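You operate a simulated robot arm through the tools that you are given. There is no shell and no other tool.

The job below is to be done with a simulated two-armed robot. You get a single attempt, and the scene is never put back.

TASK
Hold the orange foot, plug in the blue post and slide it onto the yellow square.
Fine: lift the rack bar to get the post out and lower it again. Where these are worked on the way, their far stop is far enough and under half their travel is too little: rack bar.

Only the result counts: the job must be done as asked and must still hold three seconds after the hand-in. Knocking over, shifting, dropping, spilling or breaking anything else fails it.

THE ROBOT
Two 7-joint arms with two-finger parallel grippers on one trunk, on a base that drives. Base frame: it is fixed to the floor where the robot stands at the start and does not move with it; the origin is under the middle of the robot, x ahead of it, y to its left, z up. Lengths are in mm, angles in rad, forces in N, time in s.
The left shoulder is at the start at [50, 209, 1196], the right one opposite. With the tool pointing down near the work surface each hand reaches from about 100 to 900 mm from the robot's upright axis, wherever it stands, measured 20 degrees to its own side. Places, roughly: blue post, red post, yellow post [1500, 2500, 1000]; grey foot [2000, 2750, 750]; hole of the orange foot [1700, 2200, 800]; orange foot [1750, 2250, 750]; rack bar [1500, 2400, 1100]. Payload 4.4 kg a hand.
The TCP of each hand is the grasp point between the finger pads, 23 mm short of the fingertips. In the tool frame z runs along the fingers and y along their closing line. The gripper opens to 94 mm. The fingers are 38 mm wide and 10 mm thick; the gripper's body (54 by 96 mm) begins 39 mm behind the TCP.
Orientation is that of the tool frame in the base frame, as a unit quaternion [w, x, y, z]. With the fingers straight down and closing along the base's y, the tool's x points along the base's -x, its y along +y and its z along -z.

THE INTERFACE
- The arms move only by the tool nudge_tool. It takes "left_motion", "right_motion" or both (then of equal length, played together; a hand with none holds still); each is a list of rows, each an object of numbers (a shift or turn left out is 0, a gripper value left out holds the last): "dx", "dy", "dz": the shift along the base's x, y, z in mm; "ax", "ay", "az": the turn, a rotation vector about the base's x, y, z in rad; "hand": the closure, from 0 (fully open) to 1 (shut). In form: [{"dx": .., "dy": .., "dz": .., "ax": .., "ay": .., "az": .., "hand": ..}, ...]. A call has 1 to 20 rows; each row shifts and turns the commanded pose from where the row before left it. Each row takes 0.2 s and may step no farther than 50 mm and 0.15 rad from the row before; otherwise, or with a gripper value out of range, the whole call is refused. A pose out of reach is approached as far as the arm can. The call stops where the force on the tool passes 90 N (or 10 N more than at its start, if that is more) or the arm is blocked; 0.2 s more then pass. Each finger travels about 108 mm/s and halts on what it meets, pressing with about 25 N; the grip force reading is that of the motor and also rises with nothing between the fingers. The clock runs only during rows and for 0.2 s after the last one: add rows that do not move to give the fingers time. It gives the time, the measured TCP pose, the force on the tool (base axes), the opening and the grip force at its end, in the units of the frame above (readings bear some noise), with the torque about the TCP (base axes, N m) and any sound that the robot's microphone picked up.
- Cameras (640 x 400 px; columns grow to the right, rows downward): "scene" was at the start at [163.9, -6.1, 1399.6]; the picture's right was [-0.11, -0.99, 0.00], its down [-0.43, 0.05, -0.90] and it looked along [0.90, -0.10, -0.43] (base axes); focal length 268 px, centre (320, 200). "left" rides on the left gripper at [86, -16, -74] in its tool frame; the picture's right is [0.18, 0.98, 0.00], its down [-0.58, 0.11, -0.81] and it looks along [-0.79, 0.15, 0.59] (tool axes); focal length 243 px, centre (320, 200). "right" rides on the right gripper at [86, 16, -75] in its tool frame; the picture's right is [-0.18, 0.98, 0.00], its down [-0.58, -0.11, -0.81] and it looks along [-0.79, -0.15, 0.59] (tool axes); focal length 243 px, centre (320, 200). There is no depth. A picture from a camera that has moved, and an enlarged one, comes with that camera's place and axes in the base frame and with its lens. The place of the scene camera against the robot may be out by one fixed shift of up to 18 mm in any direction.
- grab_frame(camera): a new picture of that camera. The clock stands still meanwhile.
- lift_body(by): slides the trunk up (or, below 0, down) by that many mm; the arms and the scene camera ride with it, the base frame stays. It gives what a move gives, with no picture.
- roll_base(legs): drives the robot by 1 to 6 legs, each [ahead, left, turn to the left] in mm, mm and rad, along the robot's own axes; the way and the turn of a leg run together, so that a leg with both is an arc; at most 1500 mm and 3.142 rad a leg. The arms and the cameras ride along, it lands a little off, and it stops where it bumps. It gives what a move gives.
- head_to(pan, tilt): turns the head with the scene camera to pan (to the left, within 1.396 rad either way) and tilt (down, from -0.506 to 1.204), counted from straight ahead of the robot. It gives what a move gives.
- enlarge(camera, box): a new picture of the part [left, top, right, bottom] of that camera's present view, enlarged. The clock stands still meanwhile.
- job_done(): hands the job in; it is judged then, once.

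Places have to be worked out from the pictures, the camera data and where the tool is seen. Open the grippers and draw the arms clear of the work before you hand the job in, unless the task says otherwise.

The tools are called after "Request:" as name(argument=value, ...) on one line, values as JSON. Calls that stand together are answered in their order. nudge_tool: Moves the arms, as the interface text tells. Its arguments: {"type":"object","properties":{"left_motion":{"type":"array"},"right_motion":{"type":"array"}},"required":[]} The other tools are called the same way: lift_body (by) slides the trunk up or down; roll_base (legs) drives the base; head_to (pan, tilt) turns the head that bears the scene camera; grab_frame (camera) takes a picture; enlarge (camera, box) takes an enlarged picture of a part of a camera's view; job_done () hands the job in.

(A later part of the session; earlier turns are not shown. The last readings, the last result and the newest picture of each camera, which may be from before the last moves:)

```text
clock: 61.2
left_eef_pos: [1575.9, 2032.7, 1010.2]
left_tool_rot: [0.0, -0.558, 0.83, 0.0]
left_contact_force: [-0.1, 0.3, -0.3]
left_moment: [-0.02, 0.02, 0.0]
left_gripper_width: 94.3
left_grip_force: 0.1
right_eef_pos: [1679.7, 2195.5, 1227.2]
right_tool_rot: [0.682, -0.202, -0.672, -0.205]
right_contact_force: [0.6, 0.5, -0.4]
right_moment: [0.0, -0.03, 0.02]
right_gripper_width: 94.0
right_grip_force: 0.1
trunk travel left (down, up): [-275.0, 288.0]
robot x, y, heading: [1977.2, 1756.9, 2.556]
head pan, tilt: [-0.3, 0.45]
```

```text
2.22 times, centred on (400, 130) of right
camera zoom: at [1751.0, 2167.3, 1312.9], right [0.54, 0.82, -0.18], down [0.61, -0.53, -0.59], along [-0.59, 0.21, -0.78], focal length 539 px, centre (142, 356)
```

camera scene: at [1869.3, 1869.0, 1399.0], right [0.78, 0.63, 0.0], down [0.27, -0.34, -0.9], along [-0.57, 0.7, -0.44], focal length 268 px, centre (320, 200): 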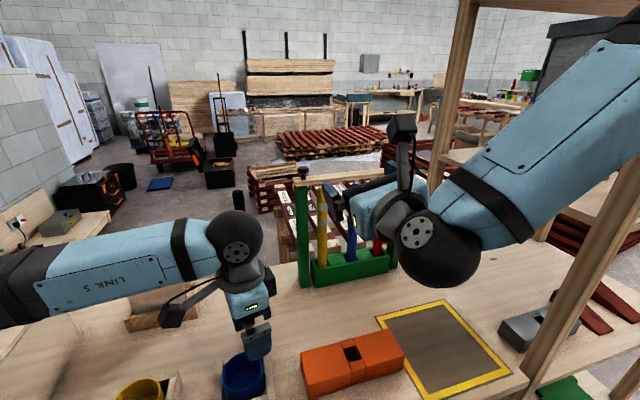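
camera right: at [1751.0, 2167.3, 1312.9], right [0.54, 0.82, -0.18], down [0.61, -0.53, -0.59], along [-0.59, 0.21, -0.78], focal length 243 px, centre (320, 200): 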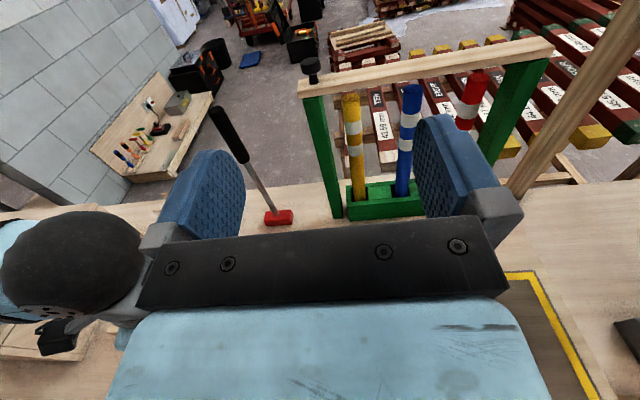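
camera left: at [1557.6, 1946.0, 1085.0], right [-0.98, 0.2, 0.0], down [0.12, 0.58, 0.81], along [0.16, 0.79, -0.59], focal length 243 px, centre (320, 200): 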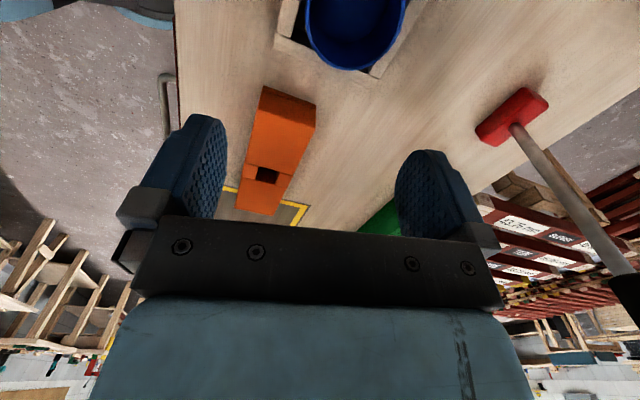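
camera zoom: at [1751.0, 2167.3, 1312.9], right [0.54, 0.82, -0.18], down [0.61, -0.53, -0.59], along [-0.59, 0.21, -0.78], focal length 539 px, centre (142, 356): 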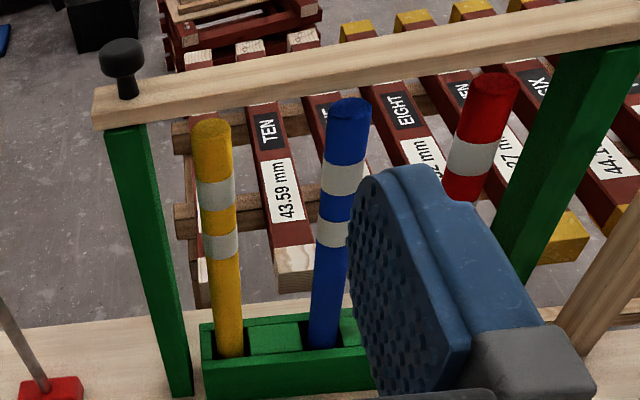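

The right tool is now level, pointing square at the rack. I move it forward 100 mm and down 150 mm for a second viewpoint, so I can triangulate the bar and posts.

Request:
nudge_tool(right_motion=[{"dx": -16.6, "dy": 11.2, "dz": -30}, {"dx": -16.6, "dy": 11.2, "dz": -30}, {"dx": -16.6, "dy": 11.2, "dz": -30}, {"dx": -16.6, "dy": 11.2, "dz": -30}, {"dx": -16.6, "dy": 11.2, "dz": -30}, {}])

Request:
grab_frame(camera="right")

Request:
enlarge(camera="right", box=[260, 0, 580, 200])

```text
clock: 62.6
left_eef_pos: [1576.6, 2032.9, 1010.3]
left_tool_rot: [0.0, -0.557, 0.83, 0.001]
left_contact_force: [-0.9, 0.6, 0.1]
left_moment: [0.03, 0.03, -0.01]
left_gripper_width: 94.1
left_grip_force: 0.1
right_eef_pos: [1573.7, 2170.5, 1124.1]
right_tool_rot: [0.682, -0.202, -0.672, -0.206]
right_contact_force: [0.0, 0.1, 0.6]
right_moment: [-0.04, 0.0, -0.01]
right_gripper_width: 94.0
right_grip_force: 0.0
right hand out of reach, approached as far as the arm can: row 1, 2, 3, 4, 5
trunk travel left (down, up): [-275.0, 288.0]
robot x, y, heading: [1975.9, 1756.8, 2.553]
head pan, tilt: [-0.3, 0.45]
```

```text
taken
camera right: at [1645.6, 2140.3, 1209.7], right [0.54, 0.82, -0.18], down [0.6, -0.53, -0.59], along [-0.59, 0.21, -0.78], focal length 243 px, centre (320, 200)
```

right: 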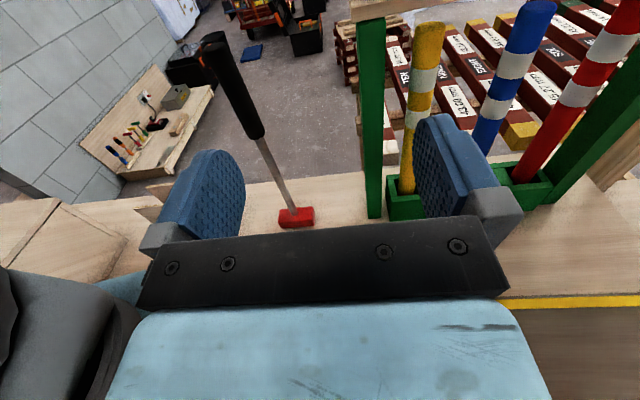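

```text
2.00 times, centred on (420, 100) of right
camera zoom: at [1645.6, 2140.3, 1209.7], right [0.54, 0.82, -0.18], down [0.6, -0.53, -0.59], along [-0.59, 0.21, -0.78], focal length 485 px, centre (120, 400)
```

zoom: 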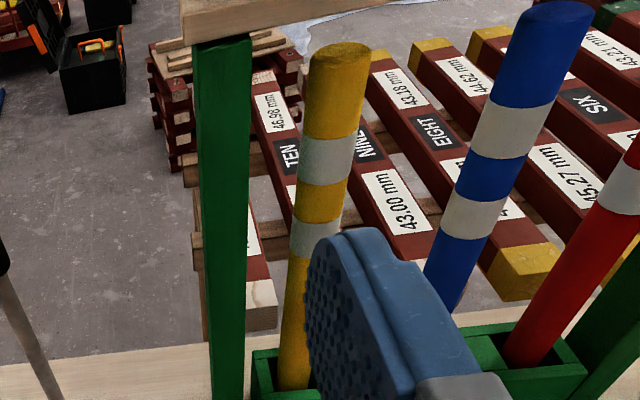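

Triangulating the two views agrees well: blue post top at (1516, 2442, 1106), yellow at (1460, 2369, 1104), bar underside at z≈1124 with its left end near (1427, 2300). I close the right fingers and bring them in front of and just below the bar, between the yellow and blue posts.

Request:
nudge_tool(right_motion=[{"dx": -2.7, "dy": 23.9, "dz": -9.3, "hand": 1}, {"dx": -2.7, "dy": 23.9, "dz": -9.3}, {"dx": -2.7, "dy": 23.9, "dz": -9.3}, {"dx": -2.7, "dy": 23.9, "dz": -9.3}, {"dx": -2.7, "dy": 23.9, "dz": -9.3}, {"dx": -2.7, "dy": 23.9, "dz": -9.3}, {"dx": -2.7, "dy": 23.9, "dz": -9.3}, {"dx": -2.7, "dy": 23.9, "dz": -9.3}, {}])

Request:
grab_frame(camera="right")

Request:
grab_frame(camera="scene")

```text
clock: 64.6
left_eef_pos: [1575.4, 2033.4, 1010.8]
left_tool_rot: [0.001, -0.558, 0.83, 0.0]
left_contact_force: [0.7, 0.1, -0.2]
left_moment: [-0.01, 0.01, 0.01]
left_gripper_width: 94.2
left_grip_force: 0.0
right_eef_pos: [1517.8, 2190.9, 1132.5]
right_tool_rot: [0.681, -0.202, -0.673, -0.206]
right_contact_force: [0.2, 0.4, 1.1]
right_moment: [0.01, 0.01, -0.01]
right_gripper_width: 0.0
right_grip_force: 25.2
right hand out of reach, approached as far as the arm can: row 1, 2, 3, 4, 5, 6, 7, 8
trunk travel left (down, up): [-275.0, 288.0]
robot x, y, heading: [1977.1, 1755.9, 2.553]
head pan, tilt: [-0.3, 0.45]
```

```text
taken
camera right: at [1589.7, 2163.2, 1219.8], right [0.54, 0.82, -0.18], down [0.61, -0.53, -0.59], along [-0.58, 0.21, -0.78], focal length 243 px, centre (320, 200)
```

right: 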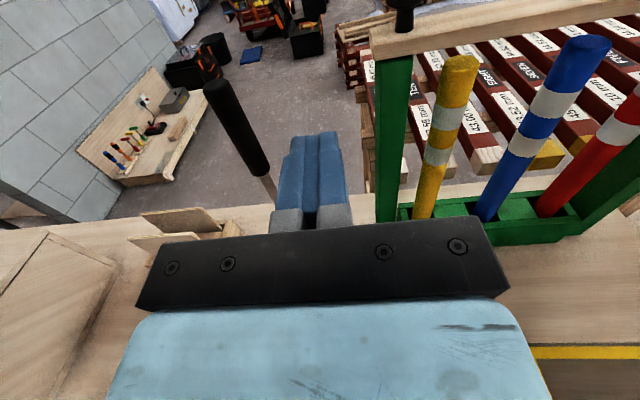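

```text
taken
camera scene: at [1869.4, 1869.0, 1399.0], right [0.78, 0.63, 0.0], down [0.27, -0.34, -0.9], along [-0.57, 0.7, -0.44], focal length 268 px, centre (320, 200)
```

scene: 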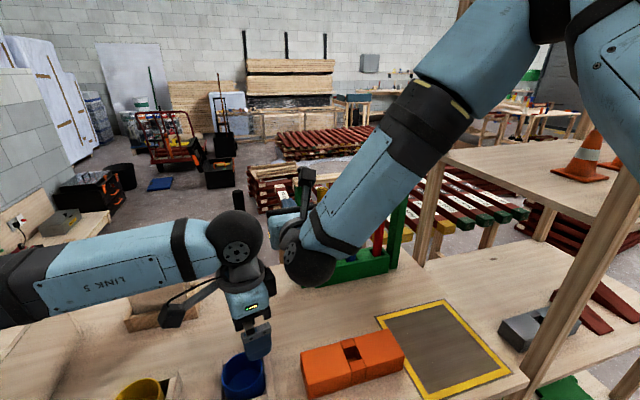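

The right arm is too folded at this distance for a horizontal tool, so the pose slides along its limit. I back the robot 150 mm away so both arms work more extended.

Request:
roll_base(legs=[[-150, 0, 0]])

Request:
nudge_tool(right_motion=[{"dx": 5, "dy": 25, "dz": -10}, {"dx": 5, "dy": 25, "dz": -10}, {"dx": 0, "dy": 30, "dz": -10}, {"dx": 0, "dy": 30, "dz": -10}, {"dx": 0, "dy": 30, "dz": -10}, {}])

Request:
grab_frame(camera="scene")

```text
clock: 66.0
left_eef_pos: [1699.9, 1950.2, 1011.2]
left_tool_rot: [0.001, -0.559, 0.829, 0.0]
left_contact_force: [-0.6, -0.2, 0.4]
left_moment: [0.02, 0.0, -0.04]
left_gripper_width: 94.0
left_grip_force: 0.1
right_eef_pos: [1641.3, 2107.2, 1133.9]
right_tool_rot: [0.682, -0.201, -0.673, -0.205]
right_contact_force: [0.3, -0.5, 0.3]
right_moment: [-0.04, 0.01, 0.01]
right_gripper_width: 0.1
right_grip_force: 25.1
trunk travel left (down, up): [-275.0, 288.0]
robot x, y, heading: [2104.9, 1674.3, 2.555]
head pan, tilt: [-0.3, 0.45]
```

```text
clock: 67.4
left_eef_pos: [1699.1, 1950.2, 1010.6]
left_tool_rot: [0.001, -0.559, 0.829, 0.001]
left_contact_force: [0.3, 0.2, 0.4]
left_moment: [-0.03, 0.02, -0.01]
left_gripper_width: 93.9
left_grip_force: 0.0
right_eef_pos: [1616.1, 2132.5, 1141.2]
right_tool_rot: [0.677, -0.207, -0.674, -0.209]
right_contact_force: [0.7, -0.8, -0.2]
right_moment: [-0.02, 0.0, 0.02]
right_gripper_width: 0.3
right_grip_force: 24.5
right hand out of reach, approached as far as the arm can: row 1, 2, 3, 4, 5
trunk travel left (down, up): [-275.0, 288.0]
robot x, y, heading: [2102.2, 1676.9, 2.551]
head pan, tilt: [-0.3, 0.45]
```

```text
taken
camera scene: at [1993.2, 1786.1, 1399.1], right [0.77, 0.63, 0.0], down [0.28, -0.34, -0.9], along [-0.57, 0.7, -0.43], focal length 268 px, centre (320, 200)
```

scene: 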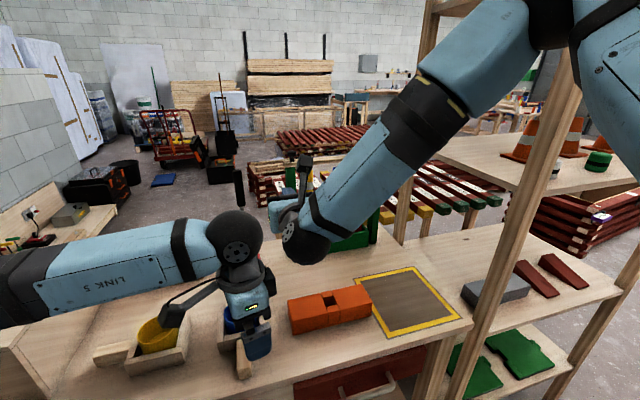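

The right arm is stuck in an elbow-high posture. I pitch its tool back toward straight down while shifting right, to get it into a better posture, and look.

Request:
nudge_tool(right_motion=[{"ax": -0.0777, "ay": -0.1165}, {"ax": -0.0777, "ay": -0.1165}, {"ax": -0.0777, "ay": -0.1165}, {"dx": 13, "dy": 19, "ax": -0.0777, "ay": -0.1165}, {"dx": 13, "dy": 19, "ax": -0.0777, "ay": -0.1165}, {"dx": 13, "dy": 19, "ax": -0.0777, "ay": -0.1165}, {"dx": 13, "dy": 19, "ax": -0.0777, "ay": -0.1165}, {"dx": 13, "dy": 19, "ax": -0.0777, "ay": -0.1165}, {"dx": 13, "dy": 19, "ax": -0.0777, "ay": -0.1165}, {"dx": 13, "dy": 19, "ax": -0.0777, "ay": -0.1165}, {"dx": 13, "dy": 19, "ax": -0.0777, "ay": -0.1165}, {}])

Request:
grab_frame(camera="scene")

```text
clock: 70.0
left_eef_pos: [1698.0, 1950.1, 1011.1]
left_tool_rot: [0.002, -0.56, 0.829, 0.001]
left_contact_force: [0.1, -0.4, 0.6]
left_moment: [-0.01, 0.01, 0.02]
left_gripper_width: 94.1
left_grip_force: 0.1
right_eef_pos: [1720.6, 2284.0, 1141.7]
right_tool_rot: [-0.022, 0.289, 0.957, 0.004]
right_contact_force: [-0.2, -0.5, 0.6]
right_moment: [0.06, -0.02, 0.0]
right_gripper_width: 0.0
right_grip_force: 24.7
trunk travel left (down, up): [-275.0, 288.0]
robot x, y, heading: [2102.3, 1674.6, 2.554]
head pan, tilt: [-0.3, 0.45]
```

```text
taken
camera scene: at [1993.2, 1785.8, 1399.1], right [0.77, 0.63, 0.0], down [0.28, -0.34, -0.9], along [-0.57, 0.7, -0.43], focal length 268 px, centre (320, 200)
```

scene: 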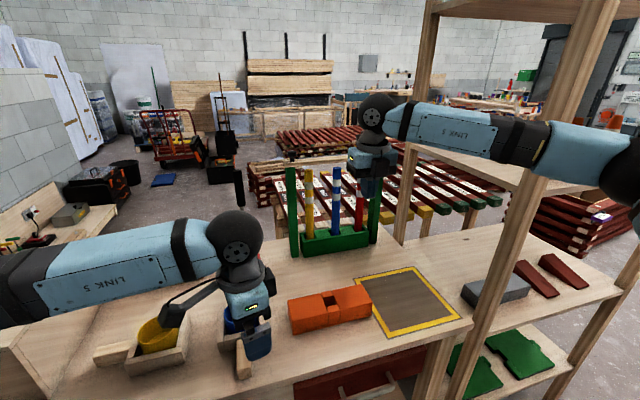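

The right arm is back in a good posture (tool down). I enlarge the rack to check that the bar is still in place.

Request:
enlarge(camera="scene", box=[270, 130, 430, 260])

Request:
grab_frame(camera="right")

```text
3.08 times, centred on (350, 195) of scene
camera zoom: at [1993.2, 1785.8, 1399.1], right [0.77, 0.63, 0.0], down [0.28, -0.34, -0.9], along [-0.57, 0.7, -0.43], focal length 826 px, centre (228, 215)
```

zoom: 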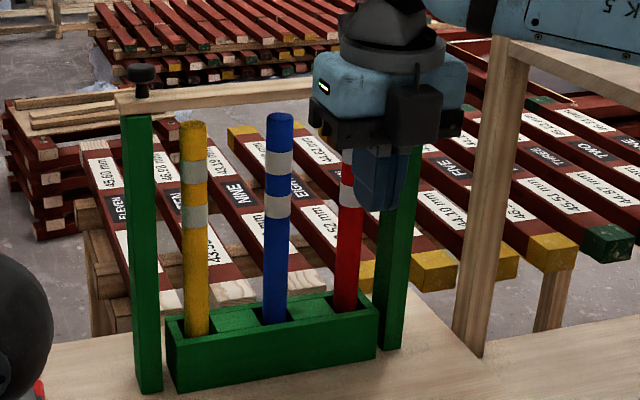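

```text
taken
camera right: at [1659.4, 2343.3, 1221.3], right [0.7, 0.72, -0.01], down [0.46, -0.43, 0.78], along [0.55, -0.55, -0.62], focal length 243 px, centre (320, 200)
```

right: 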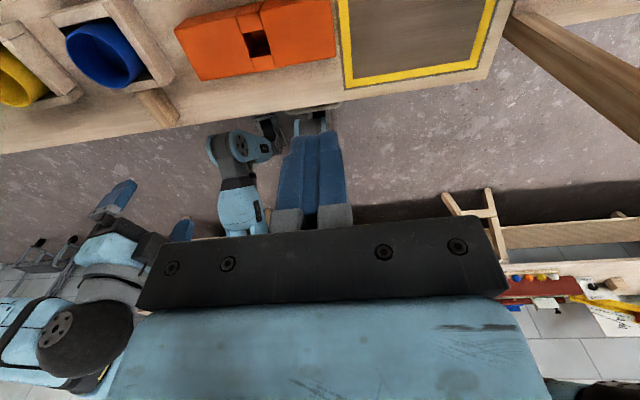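

The bar is still in place. The right camera now has a fine view down on the foot from the rack side, so I enlarge it to triangulate the foot and hole.

Request:
enlarge(camera="right", box=[160, 0, 360, 120])

Request:
enlarge(camera="right", box=[320, 0, 520, 120])

```text
3.20 times, centred on (260, 60) of right
camera zoom: at [1659.4, 2343.3, 1221.3], right [0.7, 0.72, -0.01], down [0.46, -0.43, 0.78], along [0.55, -0.55, -0.62], focal length 776 px, centre (512, 648)
```

zoom: 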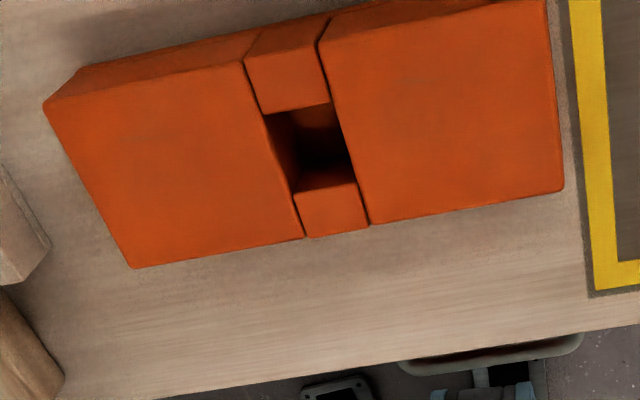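

```text
3.20 times, centred on (420, 60) of right
camera zoom: at [1659.4, 2343.3, 1221.3], right [0.7, 0.72, -0.01], down [0.46, -0.43, 0.78], along [0.55, -0.55, -0.62], focal length 776 px, centre (0, 648)
```

zoom: 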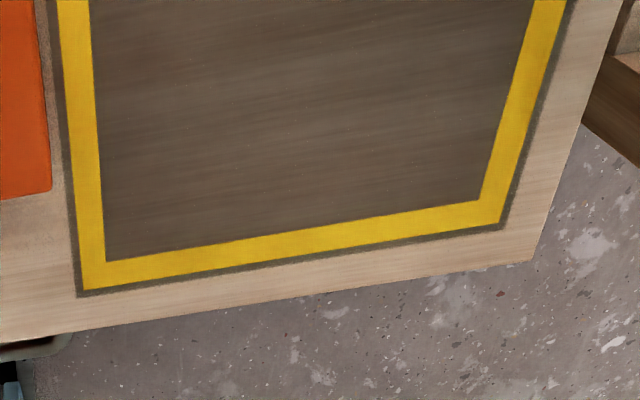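

Triangulation now gives consistent heights: bench top z≈795, foot top and hole at z≈845 with hole centre (1686, 2190), post about 28 mm thick, and the yellow square centred about 223 mm farther along the bench from the foot. I pitch the right tool up to horizontal again, this time moving forward so the arm stays extended, ending just in front of and below the bar between the yellow and blue posts.

Request:
nudge_tool(right_motion=[{"dx": -16.3, "dy": 7.8, "dz": -5.2, "ax": 0.079, "ay": 0.119}, {"dx": -16.3, "dy": 7.8, "dz": -5.2, "ax": 0.079, "ay": 0.119}, {"dx": -16.3, "dy": 7.8, "dz": -5.2, "ax": 0.079, "ay": 0.119}, {"dx": -16.3, "dy": 7.8, "dz": -5.2, "ax": 0.079, "ay": 0.119}, {"dx": -16.3, "dy": 7.8, "dz": -5.2, "ax": 0.079, "ay": 0.119}, {"dx": -16.3, "dy": 7.8, "dz": -5.2, "ax": 0.079, "ay": 0.119}, {"dx": -16.3, "dy": 7.8, "dz": -5.2, "ax": 0.079, "ay": 0.119}, {"dx": -16.3, "dy": 7.8, "dz": -5.2, "ax": 0.079, "ay": 0.119}, {"dx": -16.3, "dy": 7.8, "dz": -5.2, "ax": 0.079, "ay": 0.119}, {"dx": -16.3, "dy": 7.8, "dz": -5.2, "ax": 0.079, "ay": 0.119}, {"dx": -16.3, "dy": 7.8, "dz": -5.2, "ax": 0.079, "ay": 0.119}, {}])

Request:
grab_frame(camera="scene")

Request:
grab_frame(camera="right")

```text
clock: 72.6
left_eef_pos: [1699.7, 1950.1, 1009.9]
left_tool_rot: [0.0, -0.559, 0.829, 0.0]
left_contact_force: [-0.2, -0.4, -0.3]
left_moment: [-0.01, 0.02, -0.01]
left_gripper_width: 93.9
left_grip_force: 0.1
right_eef_pos: [1583.8, 2348.0, 1100.4]
right_tool_rot: [-0.556, 0.234, 0.78, 0.165]
right_contact_force: [-0.8, 0.1, -0.1]
right_moment: [0.0, 0.0, 0.01]
right_gripper_width: 0.0
right_grip_force: 25.4
right hand out of reach, approached as far as the arm can: row 9, 10, 11
trunk travel left (down, up): [-275.0, 288.0]
robot x, y, heading: [2105.4, 1676.8, 2.559]
head pan, tilt: [-0.3, 0.45]
```

```text
taken
camera scene: at [1993.2, 1786.3, 1399.0], right [0.77, 0.63, 0.0], down [0.28, -0.34, -0.9], along [-0.57, 0.7, -0.44], focal length 268 px, centre (320, 200)
```

scene: 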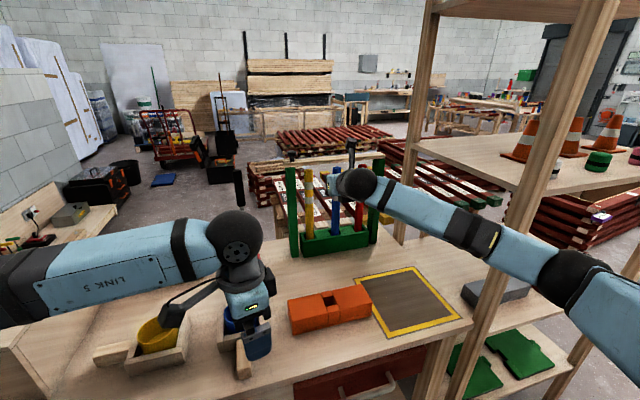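

```text
taken
camera right: at [1626.7, 2339.6, 1207.3], right [0.59, 0.79, -0.18], down [0.74, -0.62, -0.28], along [-0.33, 0.04, -0.94], focal length 243 px, centre (320, 200)
```

right: 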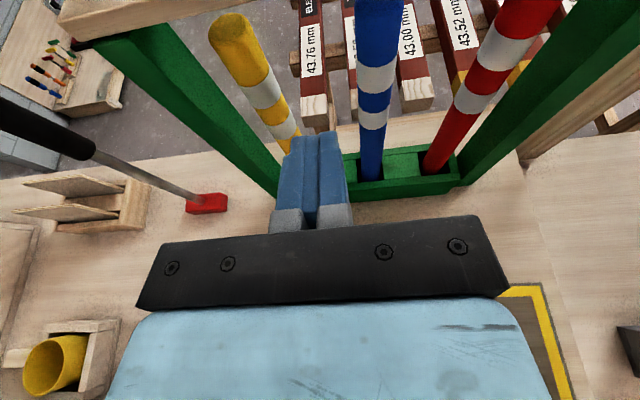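

The wrist stops at about 19° below horizontal, which is fine for lifting. The closed fingers are at (1584, 2348, 1100) between the yellow and blue posts; I dip a little and go forward until the fingertips are under the bar.

Request:
nudge_tool(right_motion=[{"dz": -7}, {"dz": -7}, {"dx": -16.2, "dy": 11}, {"dx": -16.2, "dy": 11}, {"dx": -16.2, "dy": 11}, {"dx": -16.2, "dy": 11}, {"dx": -16.2, "dy": 11}, {}])

Request:
grab_frame(camera="right")

Request:
enlarge(camera="scene", box=[270, 130, 430, 260])

```text
clock: 74.4
left_eef_pos: [1699.6, 1949.5, 1010.5]
left_tool_rot: [0.001, -0.559, 0.829, 0.001]
left_contact_force: [-0.5, 0.5, 0.2]
left_moment: [0.0, 0.01, 0.0]
left_gripper_width: 94.0
left_grip_force: 0.0
right_eef_pos: [1503.2, 2402.5, 1086.3]
right_tool_rot: [-0.555, 0.234, 0.781, 0.164]
right_contact_force: [-1.2, -0.8, 0.6]
right_moment: [-0.04, -0.01, 0.01]
right_gripper_width: 0.0
right_grip_force: 25.4
trunk travel left (down, up): [-275.0, 288.0]
robot x, y, heading: [2104.1, 1674.1, 2.556]
head pan, tilt: [-0.3, 0.45]
```

```text
taken
camera right: at [1546.1, 2393.9, 1193.7], right [0.59, 0.79, -0.18], down [0.74, -0.61, -0.28], along [-0.33, 0.04, -0.94], focal length 243 px, centre (320, 200)
```

right: 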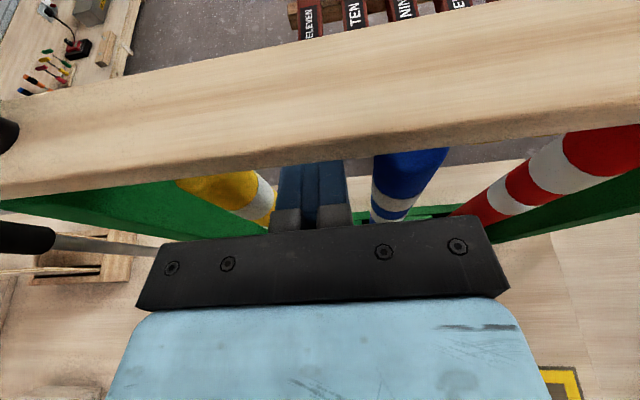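

```text
3.08 times, centred on (350, 195) of scene
camera zoom: at [1993.5, 1786.4, 1399.1], right [0.77, 0.63, 0.0], down [0.28, -0.34, -0.9], along [-0.57, 0.7, -0.44], focal length 826 px, centre (228, 215)
```

zoom: 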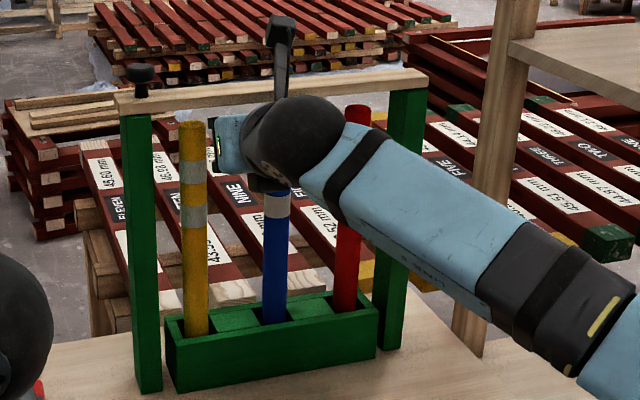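

The fingertips are under the bar, between the posts. I lift slowly by about 45 mm and watch whether the bar swings or slides up.

Request:
nudge_tool(right_motion=[{"dz": 6}, {"dz": 6}, {"dz": 6}, {"dz": 6}, {"dz": 6}, {"dz": 6}, {"dz": 6}, {"dz": 6}, {}])

Request:
enlarge(camera="scene", box=[270, 120, 430, 250])

Request:
grab_frame(camera="right")

```text
clock: 76.4
left_eef_pos: [1699.1, 1949.6, 1010.8]
left_tool_rot: [0.002, -0.559, 0.829, 0.0]
left_contact_force: [0.0, 0.5, 0.0]
left_moment: [0.0, -0.01, 0.04]
left_gripper_width: 94.1
left_grip_force: 0.2
right_eef_pos: [1502.4, 2403.2, 1133.4]
right_tool_rot: [-0.555, 0.235, 0.781, 0.166]
right_contact_force: [0.9, -0.1, -1.3]
right_moment: [0.03, 0.08, 0.02]
right_gripper_width: 0.0
right_grip_force: 24.5
trunk travel left (down, up): [-275.0, 288.0]
robot x, y, heading: [2103.7, 1672.2, 2.556]
head pan, tilt: [-0.3, 0.45]
```

```text
3.08 times, centred on (350, 185) of scene
camera zoom: at [1993.2, 1786.4, 1399.0], right [0.77, 0.63, 0.0], down [0.28, -0.34, -0.9], along [-0.57, 0.7, -0.44], focal length 826 px, centre (228, 246)
```

zoom: 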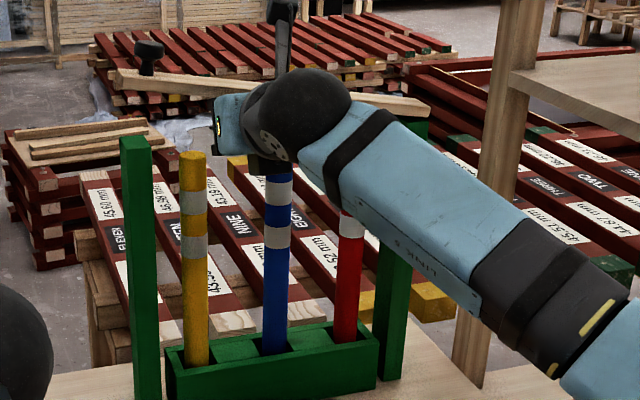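

```text
taken
camera right: at [1545.2, 2394.4, 1241.1], right [0.59, 0.79, -0.18], down [0.74, -0.62, -0.28], along [-0.33, 0.04, -0.94], focal length 243 px, centre (320, 200)
```

right: 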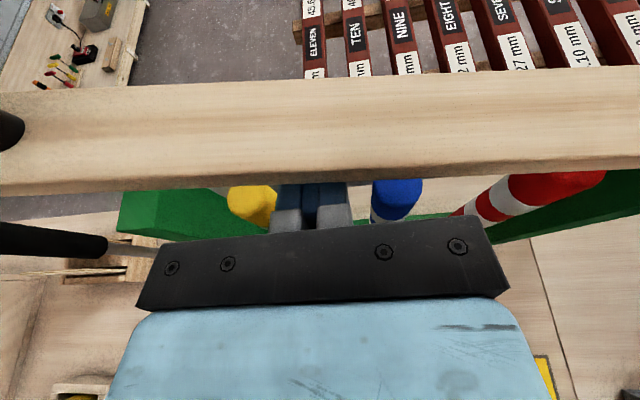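

The bar is hinged at its right end and swings up lightly (about 1 N). I carry it on along the arc to roughly 60°, keeping my fingers underneath.

Request:
nudge_tool(right_motion=[{"dz": 20}, {"dz": 20}, {"dx": 4.5, "dy": 6.6, "dz": 21}, {"dx": 4.5, "dy": 6.6, "dz": 21}, {"dx": 4.5, "dy": 6.6, "dz": 21}, {"dx": 9, "dy": 13.2, "dz": 18}, {"dx": 9, "dy": 13.2, "dz": 18}, {"dx": 9, "dy": 13.2, "dz": 18}, {}])

Request:
grab_frame(camera="scene")

Request:
grab_frame(camera="right")

```text
clock: 78.4
left_eef_pos: [1699.2, 1950.0, 1011.0]
left_tool_rot: [0.0, -0.559, 0.829, 0.0]
left_contact_force: [-0.8, -0.1, 0.3]
left_moment: [0.02, -0.03, -0.03]
left_gripper_width: 94.1
left_grip_force: 0.0
right_eef_pos: [1542.2, 2462.0, 1292.6]
right_tool_rot: [-0.554, 0.235, 0.781, 0.166]
right_contact_force: [0.2, -0.6, 0.3]
right_moment: [0.0, 0.01, 0.01]
right_gripper_width: 0.0
right_grip_force: 25.6
trunk travel left (down, up): [-275.0, 288.0]
robot x, y, heading: [2103.7, 1673.4, 2.557]
head pan, tilt: [-0.3, 0.45]
```

```text
taken
camera scene: at [1992.8, 1786.3, 1399.0], right [0.77, 0.63, 0.0], down [0.28, -0.34, -0.9], along [-0.57, 0.7, -0.44], focal length 268 px, centre (320, 200)
```

scene: 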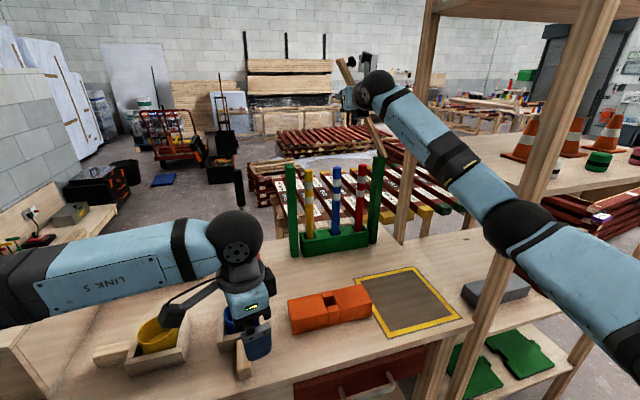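

```text
taken
camera right: at [1585.7, 2453.6, 1399.1], right [0.59, 0.79, -0.18], down [0.74, -0.62, -0.28], along [-0.33, 0.04, -0.94], focal length 243 px, centre (320, 200)
```

right: 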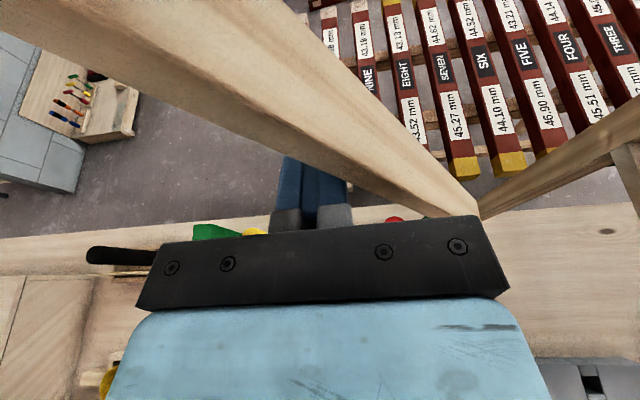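

The bar is at about 60° and following. I continue gently to about 80° and check for its far stop.

Request:
nudge_tool(right_motion=[{"dx": 9, "dy": 13.2, "dz": 9.5}, {"dx": 9, "dy": 13.2, "dz": 8.5}, {"dx": 9, "dy": 13.2, "dz": 8}, {"dx": 9, "dy": 13.2, "dz": 7}, {}])

Request:
enlarge(camera="scene", box=[300, 20, 460, 140])

Request:
grab_frame(camera="right")

```text
clock: 79.6
left_eef_pos: [1698.4, 1949.2, 1011.3]
left_tool_rot: [0.0, -0.559, 0.829, 0.0]
left_contact_force: [0.6, -0.4, -0.1]
left_moment: [-0.02, -0.03, -0.03]
left_gripper_width: 94.0
left_grip_force: 0.0
right_eef_pos: [1578.4, 2515.9, 1322.7]
right_tool_rot: [-0.555, 0.235, 0.781, 0.166]
right_contact_force: [-0.1, 0.2, 0.5]
right_moment: [0.0, 0.04, 0.01]
right_gripper_width: 0.2
right_grip_force: 25.0
trunk travel left (down, up): [-275.0, 288.0]
robot x, y, heading: [2104.9, 1672.3, 2.553]
head pan, tilt: [-0.3, 0.45]
```

```text
3.33 times, centred on (380, 80) of scene
camera zoom: at [1992.9, 1786.2, 1399.0], right [0.77, 0.63, 0.0], down [0.28, -0.34, -0.9], along [-0.57, 0.7, -0.44], focal length 894 px, centre (120, 600)
```

zoom: 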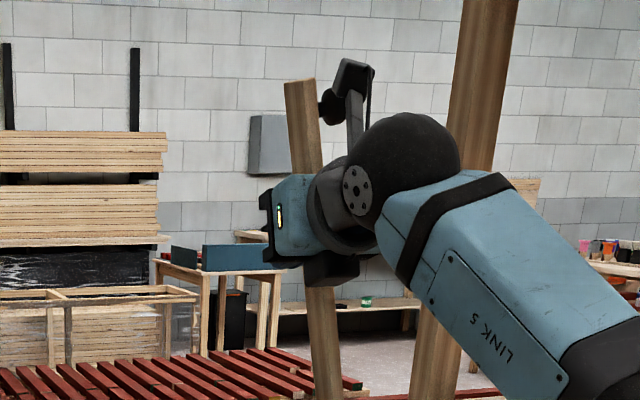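

```text
taken
camera right: at [1621.0, 2506.8, 1430.8], right [0.59, 0.79, -0.18], down [0.74, -0.62, -0.28], along [-0.33, 0.04, -0.94], focal length 243 px, centre (320, 200)
```

right: 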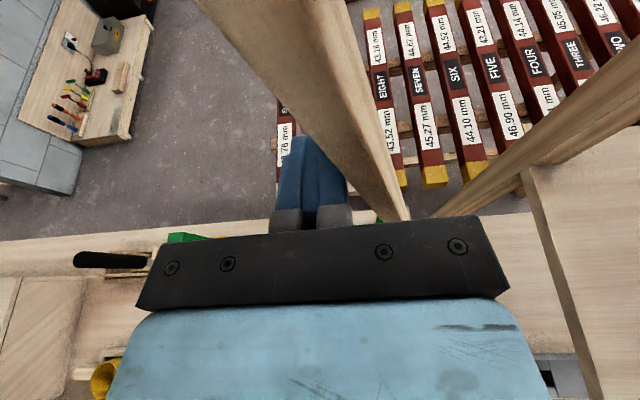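

The bar is near 80° with no resistance. I push it a little farther in small steps to find the stop or whether it tips past vertical.

Request:
nudge_tool(right_motion=[{"dx": 5.6, "dy": 8.3, "dz": 2}, {"dx": 5.6, "dy": 8.3, "dz": 2}, {"dx": 5.6, "dy": 8.3, "dz": 1}, {}])

Request:
enlarge(camera="scene", box=[300, 20, 460, 140])

Request:
grab_frame(camera="right")

```text
clock: 80.6
left_eef_pos: [1698.9, 1950.6, 1011.8]
left_tool_rot: [0.002, -0.559, 0.829, 0.001]
left_contact_force: [0.4, -0.1, -0.4]
left_moment: [-0.01, -0.01, 0.01]
left_gripper_width: 94.1
left_grip_force: 0.1
right_eef_pos: [1595.7, 2540.6, 1328.0]
right_tool_rot: [-0.555, 0.235, 0.781, 0.165]
right_contact_force: [0.8, 0.5, -0.6]
right_moment: [-0.01, 0.0, 0.0]
right_gripper_width: 0.2
right_grip_force: 24.7
trunk travel left (down, up): [-275.0, 288.0]
robot x, y, heading: [2102.4, 1673.4, 2.56]
head pan, tilt: [-0.3, 0.45]
```

```text
3.33 times, centred on (380, 80) of scene
camera zoom: at [1993.0, 1786.2, 1399.0], right [0.77, 0.63, 0.0], down [0.28, -0.34, -0.9], along [-0.57, 0.7, -0.44], focal length 894 px, centre (120, 600)
```

zoom: 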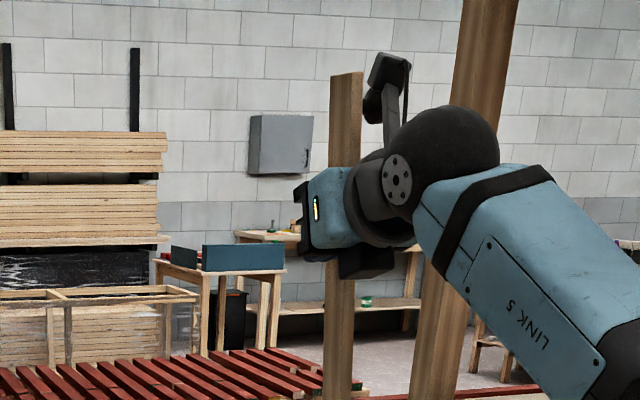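

```text
taken
camera right: at [1638.4, 2531.6, 1435.6], right [0.59, 0.79, -0.18], down [0.74, -0.62, -0.28], along [-0.33, 0.04, -0.94], focal length 243 px, centre (320, 200)
```

right: 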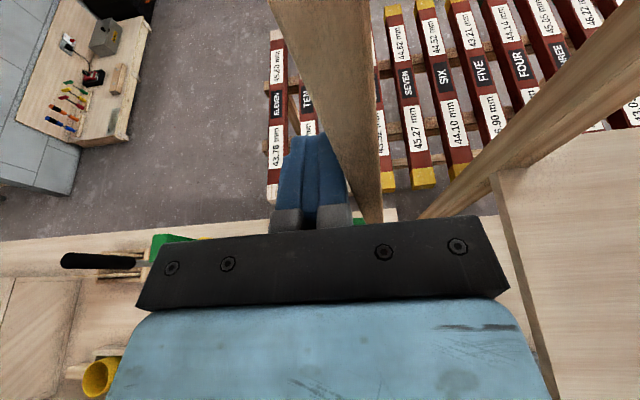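

The bar is about vertical now with still no resistance. A few more small steps to tip it past vertical onto its stop.

Request:
nudge_tool(right_motion=[{"dx": 5.6, "dy": 8.3}, {"dx": 5.6, "dy": 8.3}, {"dx": 5.6, "dy": 8.3}, {}, {}])

Request:
enlarge(camera="scene", box=[300, 20, 460, 140])

Request:
grab_frame(camera="right")

```text
clock: 81.8
left_eef_pos: [1698.3, 1950.6, 1010.7]
left_tool_rot: [0.001, -0.56, 0.829, 0.0]
left_contact_force: [-0.1, -0.1, 0.2]
left_moment: [0.02, 0.01, 0.01]
left_gripper_width: 94.1
left_grip_force: 0.1
right_eef_pos: [1613.0, 2566.7, 1328.7]
right_tool_rot: [-0.556, 0.234, 0.781, 0.164]
right_contact_force: [-0.4, -0.4, 0.8]
right_moment: [0.01, 0.03, -0.02]
right_gripper_width: 0.0
right_grip_force: 24.7
trunk travel left (down, up): [-275.0, 288.0]
robot x, y, heading: [2100.6, 1674.3, 2.557]
head pan, tilt: [-0.3, 0.45]
```

```text
3.33 times, centred on (380, 80) of scene
camera zoom: at [1993.2, 1786.4, 1399.0], right [0.77, 0.63, 0.0], down [0.28, -0.34, -0.9], along [-0.57, 0.7, -0.44], focal length 894 px, centre (120, 600)
```

zoom: 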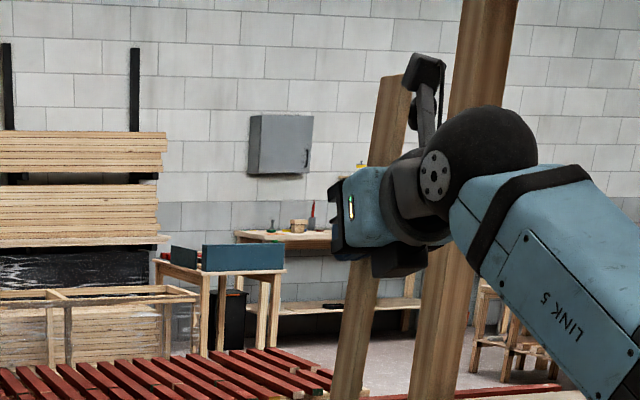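

```text
taken
camera right: at [1655.7, 2557.2, 1436.0], right [0.59, 0.79, -0.18], down [0.74, -0.62, -0.28], along [-0.33, 0.04, -0.94], focal length 243 px, centre (320, 200)
```

right: 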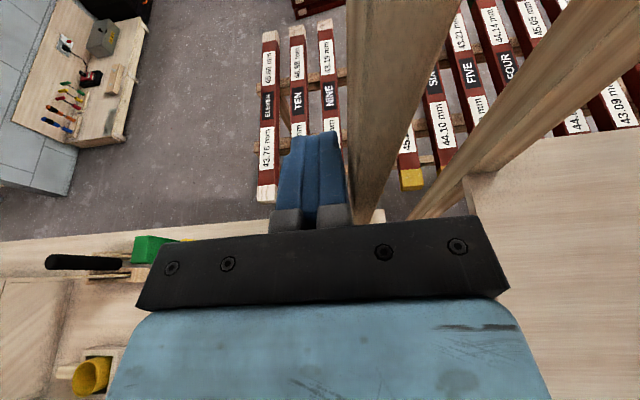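

The bar now leans past vertical by roughly 8° without a stop. I draw the fingers back left 25 mm and see whether the bar stays up by itself.

Request:
nudge_tool(right_motion=[{"dx": -7, "dy": -10.3}, {"dx": -7, "dy": -10.3}, {}, {}])

Request:
enlarge(camera="scene", box=[300, 20, 460, 140])

Request:
grab_frame(camera="right")

```text
clock: 82.8
left_eef_pos: [1699.2, 1949.4, 1010.7]
left_tool_rot: [0.001, -0.56, 0.829, 0.0]
left_contact_force: [0.5, 0.5, -0.2]
left_moment: [0.0, 0.01, 0.02]
left_gripper_width: 94.0
left_grip_force: 0.1
right_eef_pos: [1597.6, 2545.1, 1328.1]
right_tool_rot: [-0.555, 0.235, 0.781, 0.165]
right_contact_force: [-0.2, 0.2, -0.2]
right_moment: [0.0, 0.01, 0.03]
right_gripper_width: 0.1
right_grip_force: 25.1
trunk travel left (down, up): [-275.0, 288.0]
robot x, y, heading: [2100.7, 1672.0, 2.555]
head pan, tilt: [-0.3, 0.45]
```

```text
3.33 times, centred on (380, 80) of scene
camera zoom: at [1993.1, 1786.2, 1399.0], right [0.77, 0.63, 0.0], down [0.28, -0.34, -0.9], along [-0.57, 0.7, -0.44], focal length 894 px, centre (120, 600)
```

zoom: 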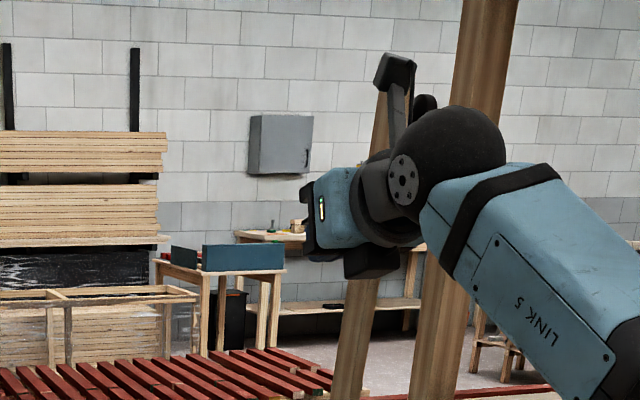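

```text
taken
camera right: at [1641.0, 2536.3, 1435.5], right [0.59, 0.79, -0.18], down [0.74, -0.62, -0.28], along [-0.33, 0.04, -0.94], focal length 243 px, centre (320, 200)
```

right: 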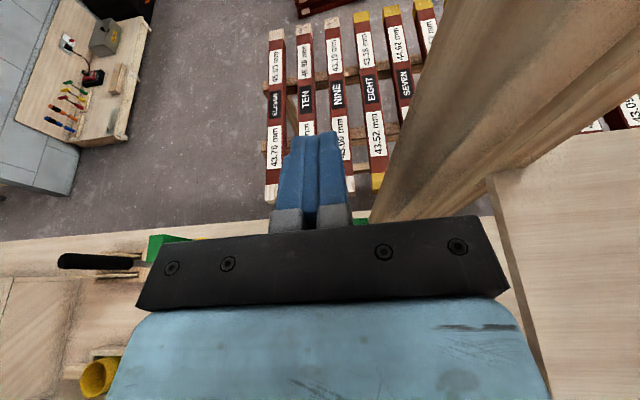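

The bar stays up on its own, past vertical. I withdraw the right hand from the rack, then bring it in front of the blue post at z≈1000 with the fingers open.

Request:
nudge_tool(right_motion=[{"dx": 22.7, "dy": -15.5}, {"dx": 22.7, "dy": -15.5}, {"dx": 22.7, "dy": -15.5}, {"dx": 22.7, "dy": -15.5}, {"dx": -9.2, "dy": -13.5, "dz": -41, "hand": 0}, {"dx": -9.2, "dy": -13.5, "dz": -41}, {"dx": -9.2, "dy": -13.5, "dz": -41}, {"dx": -9.2, "dy": -13.5, "dz": -41}, {"dx": -9.2, "dy": -13.5, "dz": -41}, {"dx": -9.2, "dy": -13.5, "dz": -41}, {"dx": -9.2, "dy": -13.5, "dz": -41}, {"dx": -9.2, "dy": -13.5, "dz": -41}, {}])

Request:
grab_frame(camera="right")

Request:
grab_frame(camera="scene")

```text
clock: 85.6
left_eef_pos: [1699.6, 1949.3, 1011.8]
left_tool_rot: [0.001, -0.559, 0.829, 0.0]
left_contact_force: [-1.0, 0.2, 0.2]
left_moment: [-0.01, 0.01, -0.01]
left_gripper_width: 94.0
left_grip_force: 0.0
right_eef_pos: [1630.1, 2395.2, 1061.2]
right_tool_rot: [-0.556, 0.234, 0.781, 0.164]
right_contact_force: [-0.6, -0.9, 0.0]
right_moment: [-0.03, -0.03, 0.02]
right_gripper_width: 93.7
right_grip_force: 0.1
right hand out of reach, approached as far as the arm can: row 11, 12
trunk travel left (down, up): [-275.0, 288.0]
robot x, y, heading: [2103.6, 1673.9, 2.561]
head pan, tilt: [-0.3, 0.45]
```

```text
taken
camera right: at [1673.7, 2387.0, 1168.5], right [0.59, 0.79, -0.18], down [0.74, -0.62, -0.28], along [-0.33, 0.04, -0.94], focal length 243 px, centre (320, 200)
```

right: 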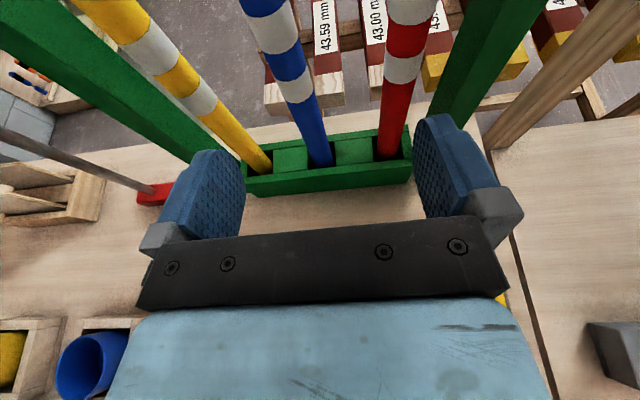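

```text
taken
camera scene: at [1993.4, 1786.3, 1399.0], right [0.77, 0.63, 0.0], down [0.28, -0.34, -0.9], along [-0.57, 0.7, -0.44], focal length 268 px, centre (320, 200)
```

scene: 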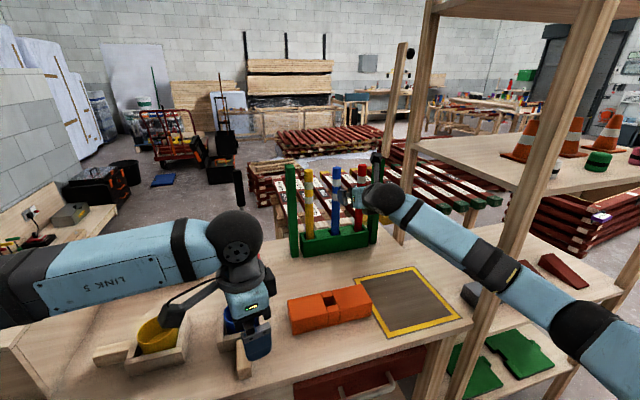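

The bar remains up by the shelf post's line, and the blue post is free above. The wrist is at its limit again, so I pitch the tool about 9° more downward and centre it on the blue post at z≈1040.

Request:
nudge_tool(right_motion=[{"ax": -0.0443, "ay": -0.0666}, {"ax": -0.0443, "ay": -0.0666}, {"dx": -7, "dy": -10.3, "dz": -10}, {"dx": -7, "dy": -10.3, "dz": -10}, {}])

Request:
grab_frame(camera="right")

Request:
enlarge(camera="scene", box=[270, 130, 430, 260])

```text
clock: 86.8
left_eef_pos: [1700.0, 1949.8, 1011.0]
left_tool_rot: [0.001, -0.559, 0.829, 0.0]
left_contact_force: [-0.3, 0.9, -0.1]
left_moment: [-0.01, 0.02, 0.01]
left_gripper_width: 94.2
left_grip_force: 0.1
right_eef_pos: [1617.2, 2372.8, 1041.8]
right_tool_rot: [-0.491, 0.248, 0.822, 0.146]
right_contact_force: [0.2, -1.0, -0.2]
right_moment: [-0.04, -0.01, -0.01]
right_gripper_width: 94.0
right_grip_force: 0.1
trunk travel left (down, up): [-275.0, 288.0]
robot x, y, heading: [2104.5, 1675.8, 2.556]
head pan, tilt: [-0.3, 0.45]
```

```text
taken
camera right: at [1645.4, 2373.6, 1154.1], right [0.61, 0.77, -0.17], down [0.76, -0.63, -0.13], along [-0.2, -0.05, -0.98], focal length 243 px, centre (320, 200)
```

right: 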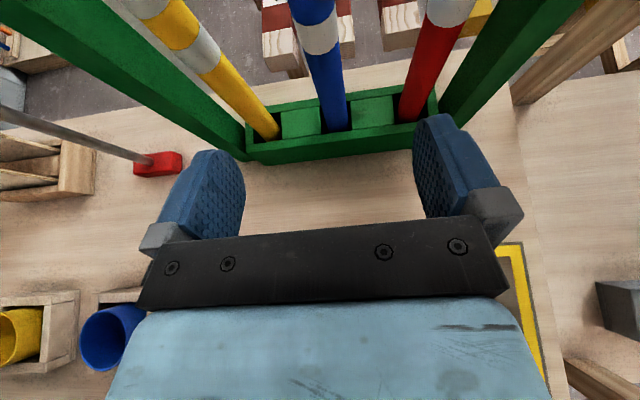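

```text
3.08 times, centred on (350, 195) of scene
camera zoom: at [1993.4, 1786.4, 1399.0], right [0.77, 0.63, 0.0], down [0.28, -0.34, -0.9], along [-0.57, 0.7, -0.44], focal length 826 px, centre (228, 215)
```

zoom: 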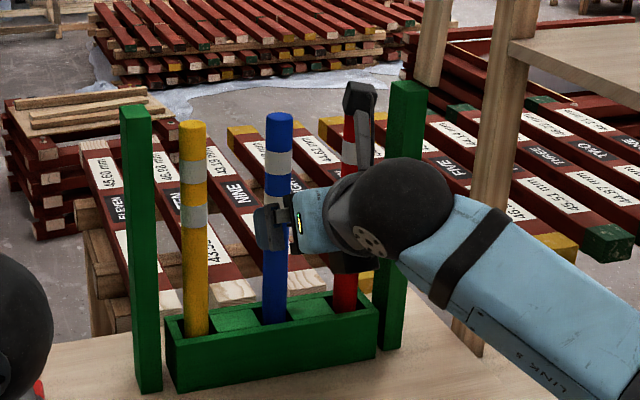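

The tool is centred on the blue post in the along-bench direction, 117 mm in front of it. I move straight forward until the post stands between the pads, checking before closing.

Request:
nudge_tool(right_motion=[{"dx": -16.07, "dy": 10.93}, {"dx": -16.07, "dy": 10.93}, {"dx": -16.07, "dy": 10.93}, {"dx": -16.07, "dy": 10.93}, {"dx": -16.07, "dy": 10.93}, {"dx": -16.07, "dy": 10.93}, {}])

Request:
grab_frame(camera="right")

Request:
enlarge(camera="scene", box=[270, 130, 430, 260])

```text
clock: 88.4
left_eef_pos: [1699.0, 1950.3, 1011.1]
left_tool_rot: [0.0, -0.559, 0.829, 0.001]
left_contact_force: [0.1, -0.3, 0.1]
left_moment: [0.0, 0.0, 0.0]
left_gripper_width: 93.7
left_grip_force: 0.1
right_eef_pos: [1519.8, 2437.4, 1043.7]
right_tool_rot: [-0.491, 0.247, 0.823, 0.145]
right_contact_force: [0.4, -0.1, -0.6]
right_moment: [0.01, -0.01, 0.02]
right_gripper_width: 94.1
right_grip_force: 0.1
trunk travel left (down, up): [-275.0, 288.0]
robot x, y, heading: [2100.2, 1673.8, 2.556]
head pan, tilt: [-0.3, 0.45]
```

```text
taken
camera right: at [1548.1, 2438.8, 1154.9], right [0.61, 0.77, -0.17], down [0.76, -0.63, -0.13], along [-0.2, -0.05, -0.98], focal length 243 px, centre (320, 200)
```

right: 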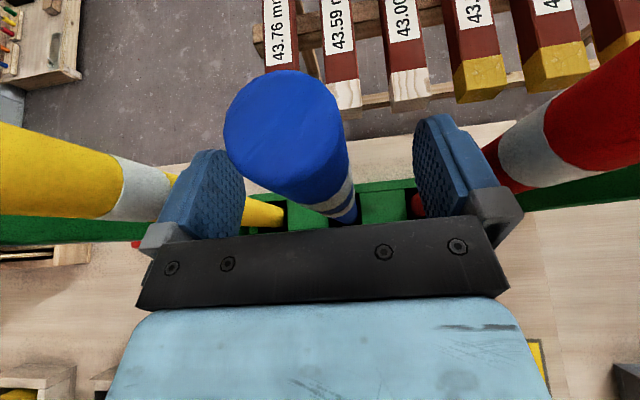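

```text
3.08 times, centred on (350, 195) of scene
camera zoom: at [1993.5, 1786.4, 1399.1], right [0.77, 0.63, 0.0], down [0.28, -0.34, -0.9], along [-0.57, 0.7, -0.44], focal length 826 px, centre (228, 215)
```

zoom: 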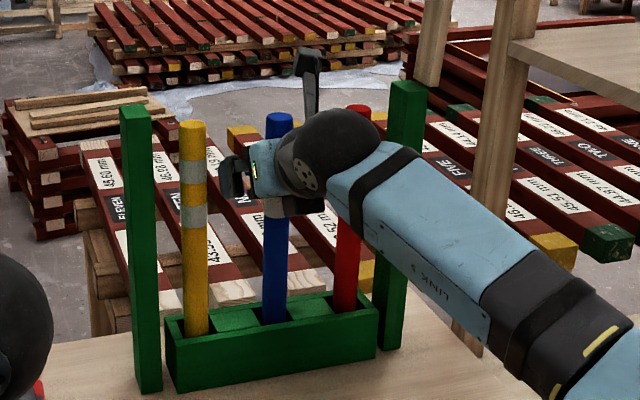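

The blue post stands centrally between the open pads. I close the right gripper on it.

Request:
nudge_tool(right_motion=[{"hand": 1}, {}, {}, {}])

Request:
grab_frame(camera="right")

```text
clock: 89.4
left_eef_pos: [1700.9, 1949.5, 1010.9]
left_tool_rot: [0.001, -0.559, 0.829, 0.0]
left_contact_force: [0.3, 0.3, -0.3]
left_moment: [0.01, -0.01, -0.02]
left_gripper_width: 94.2
left_grip_force: 0.0
right_eef_pos: [1519.2, 2438.2, 1043.0]
right_tool_rot: [-0.49, 0.248, 0.823, 0.146]
right_contact_force: [-0.3, 0.9, -0.2]
right_moment: [0.11, -0.09, 0.02]
right_gripper_width: 27.2
right_grip_force: 24.9
trunk travel left (down, up): [-275.0, 288.0]
robot x, y, heading: [2104.2, 1674.9, 2.555]
head pan, tilt: [-0.3, 0.45]
```

```text
taken
camera right: at [1548.0, 2438.8, 1155.0], right [0.61, 0.77, -0.17], down [0.76, -0.63, -0.13], along [-0.2, -0.05, -0.98], focal length 243 px, centre (320, 200)
```

right: 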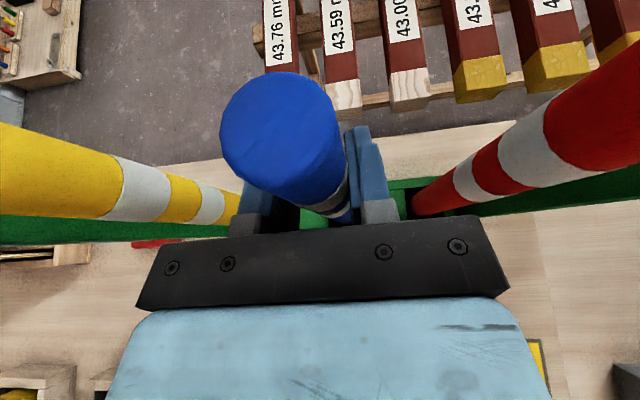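

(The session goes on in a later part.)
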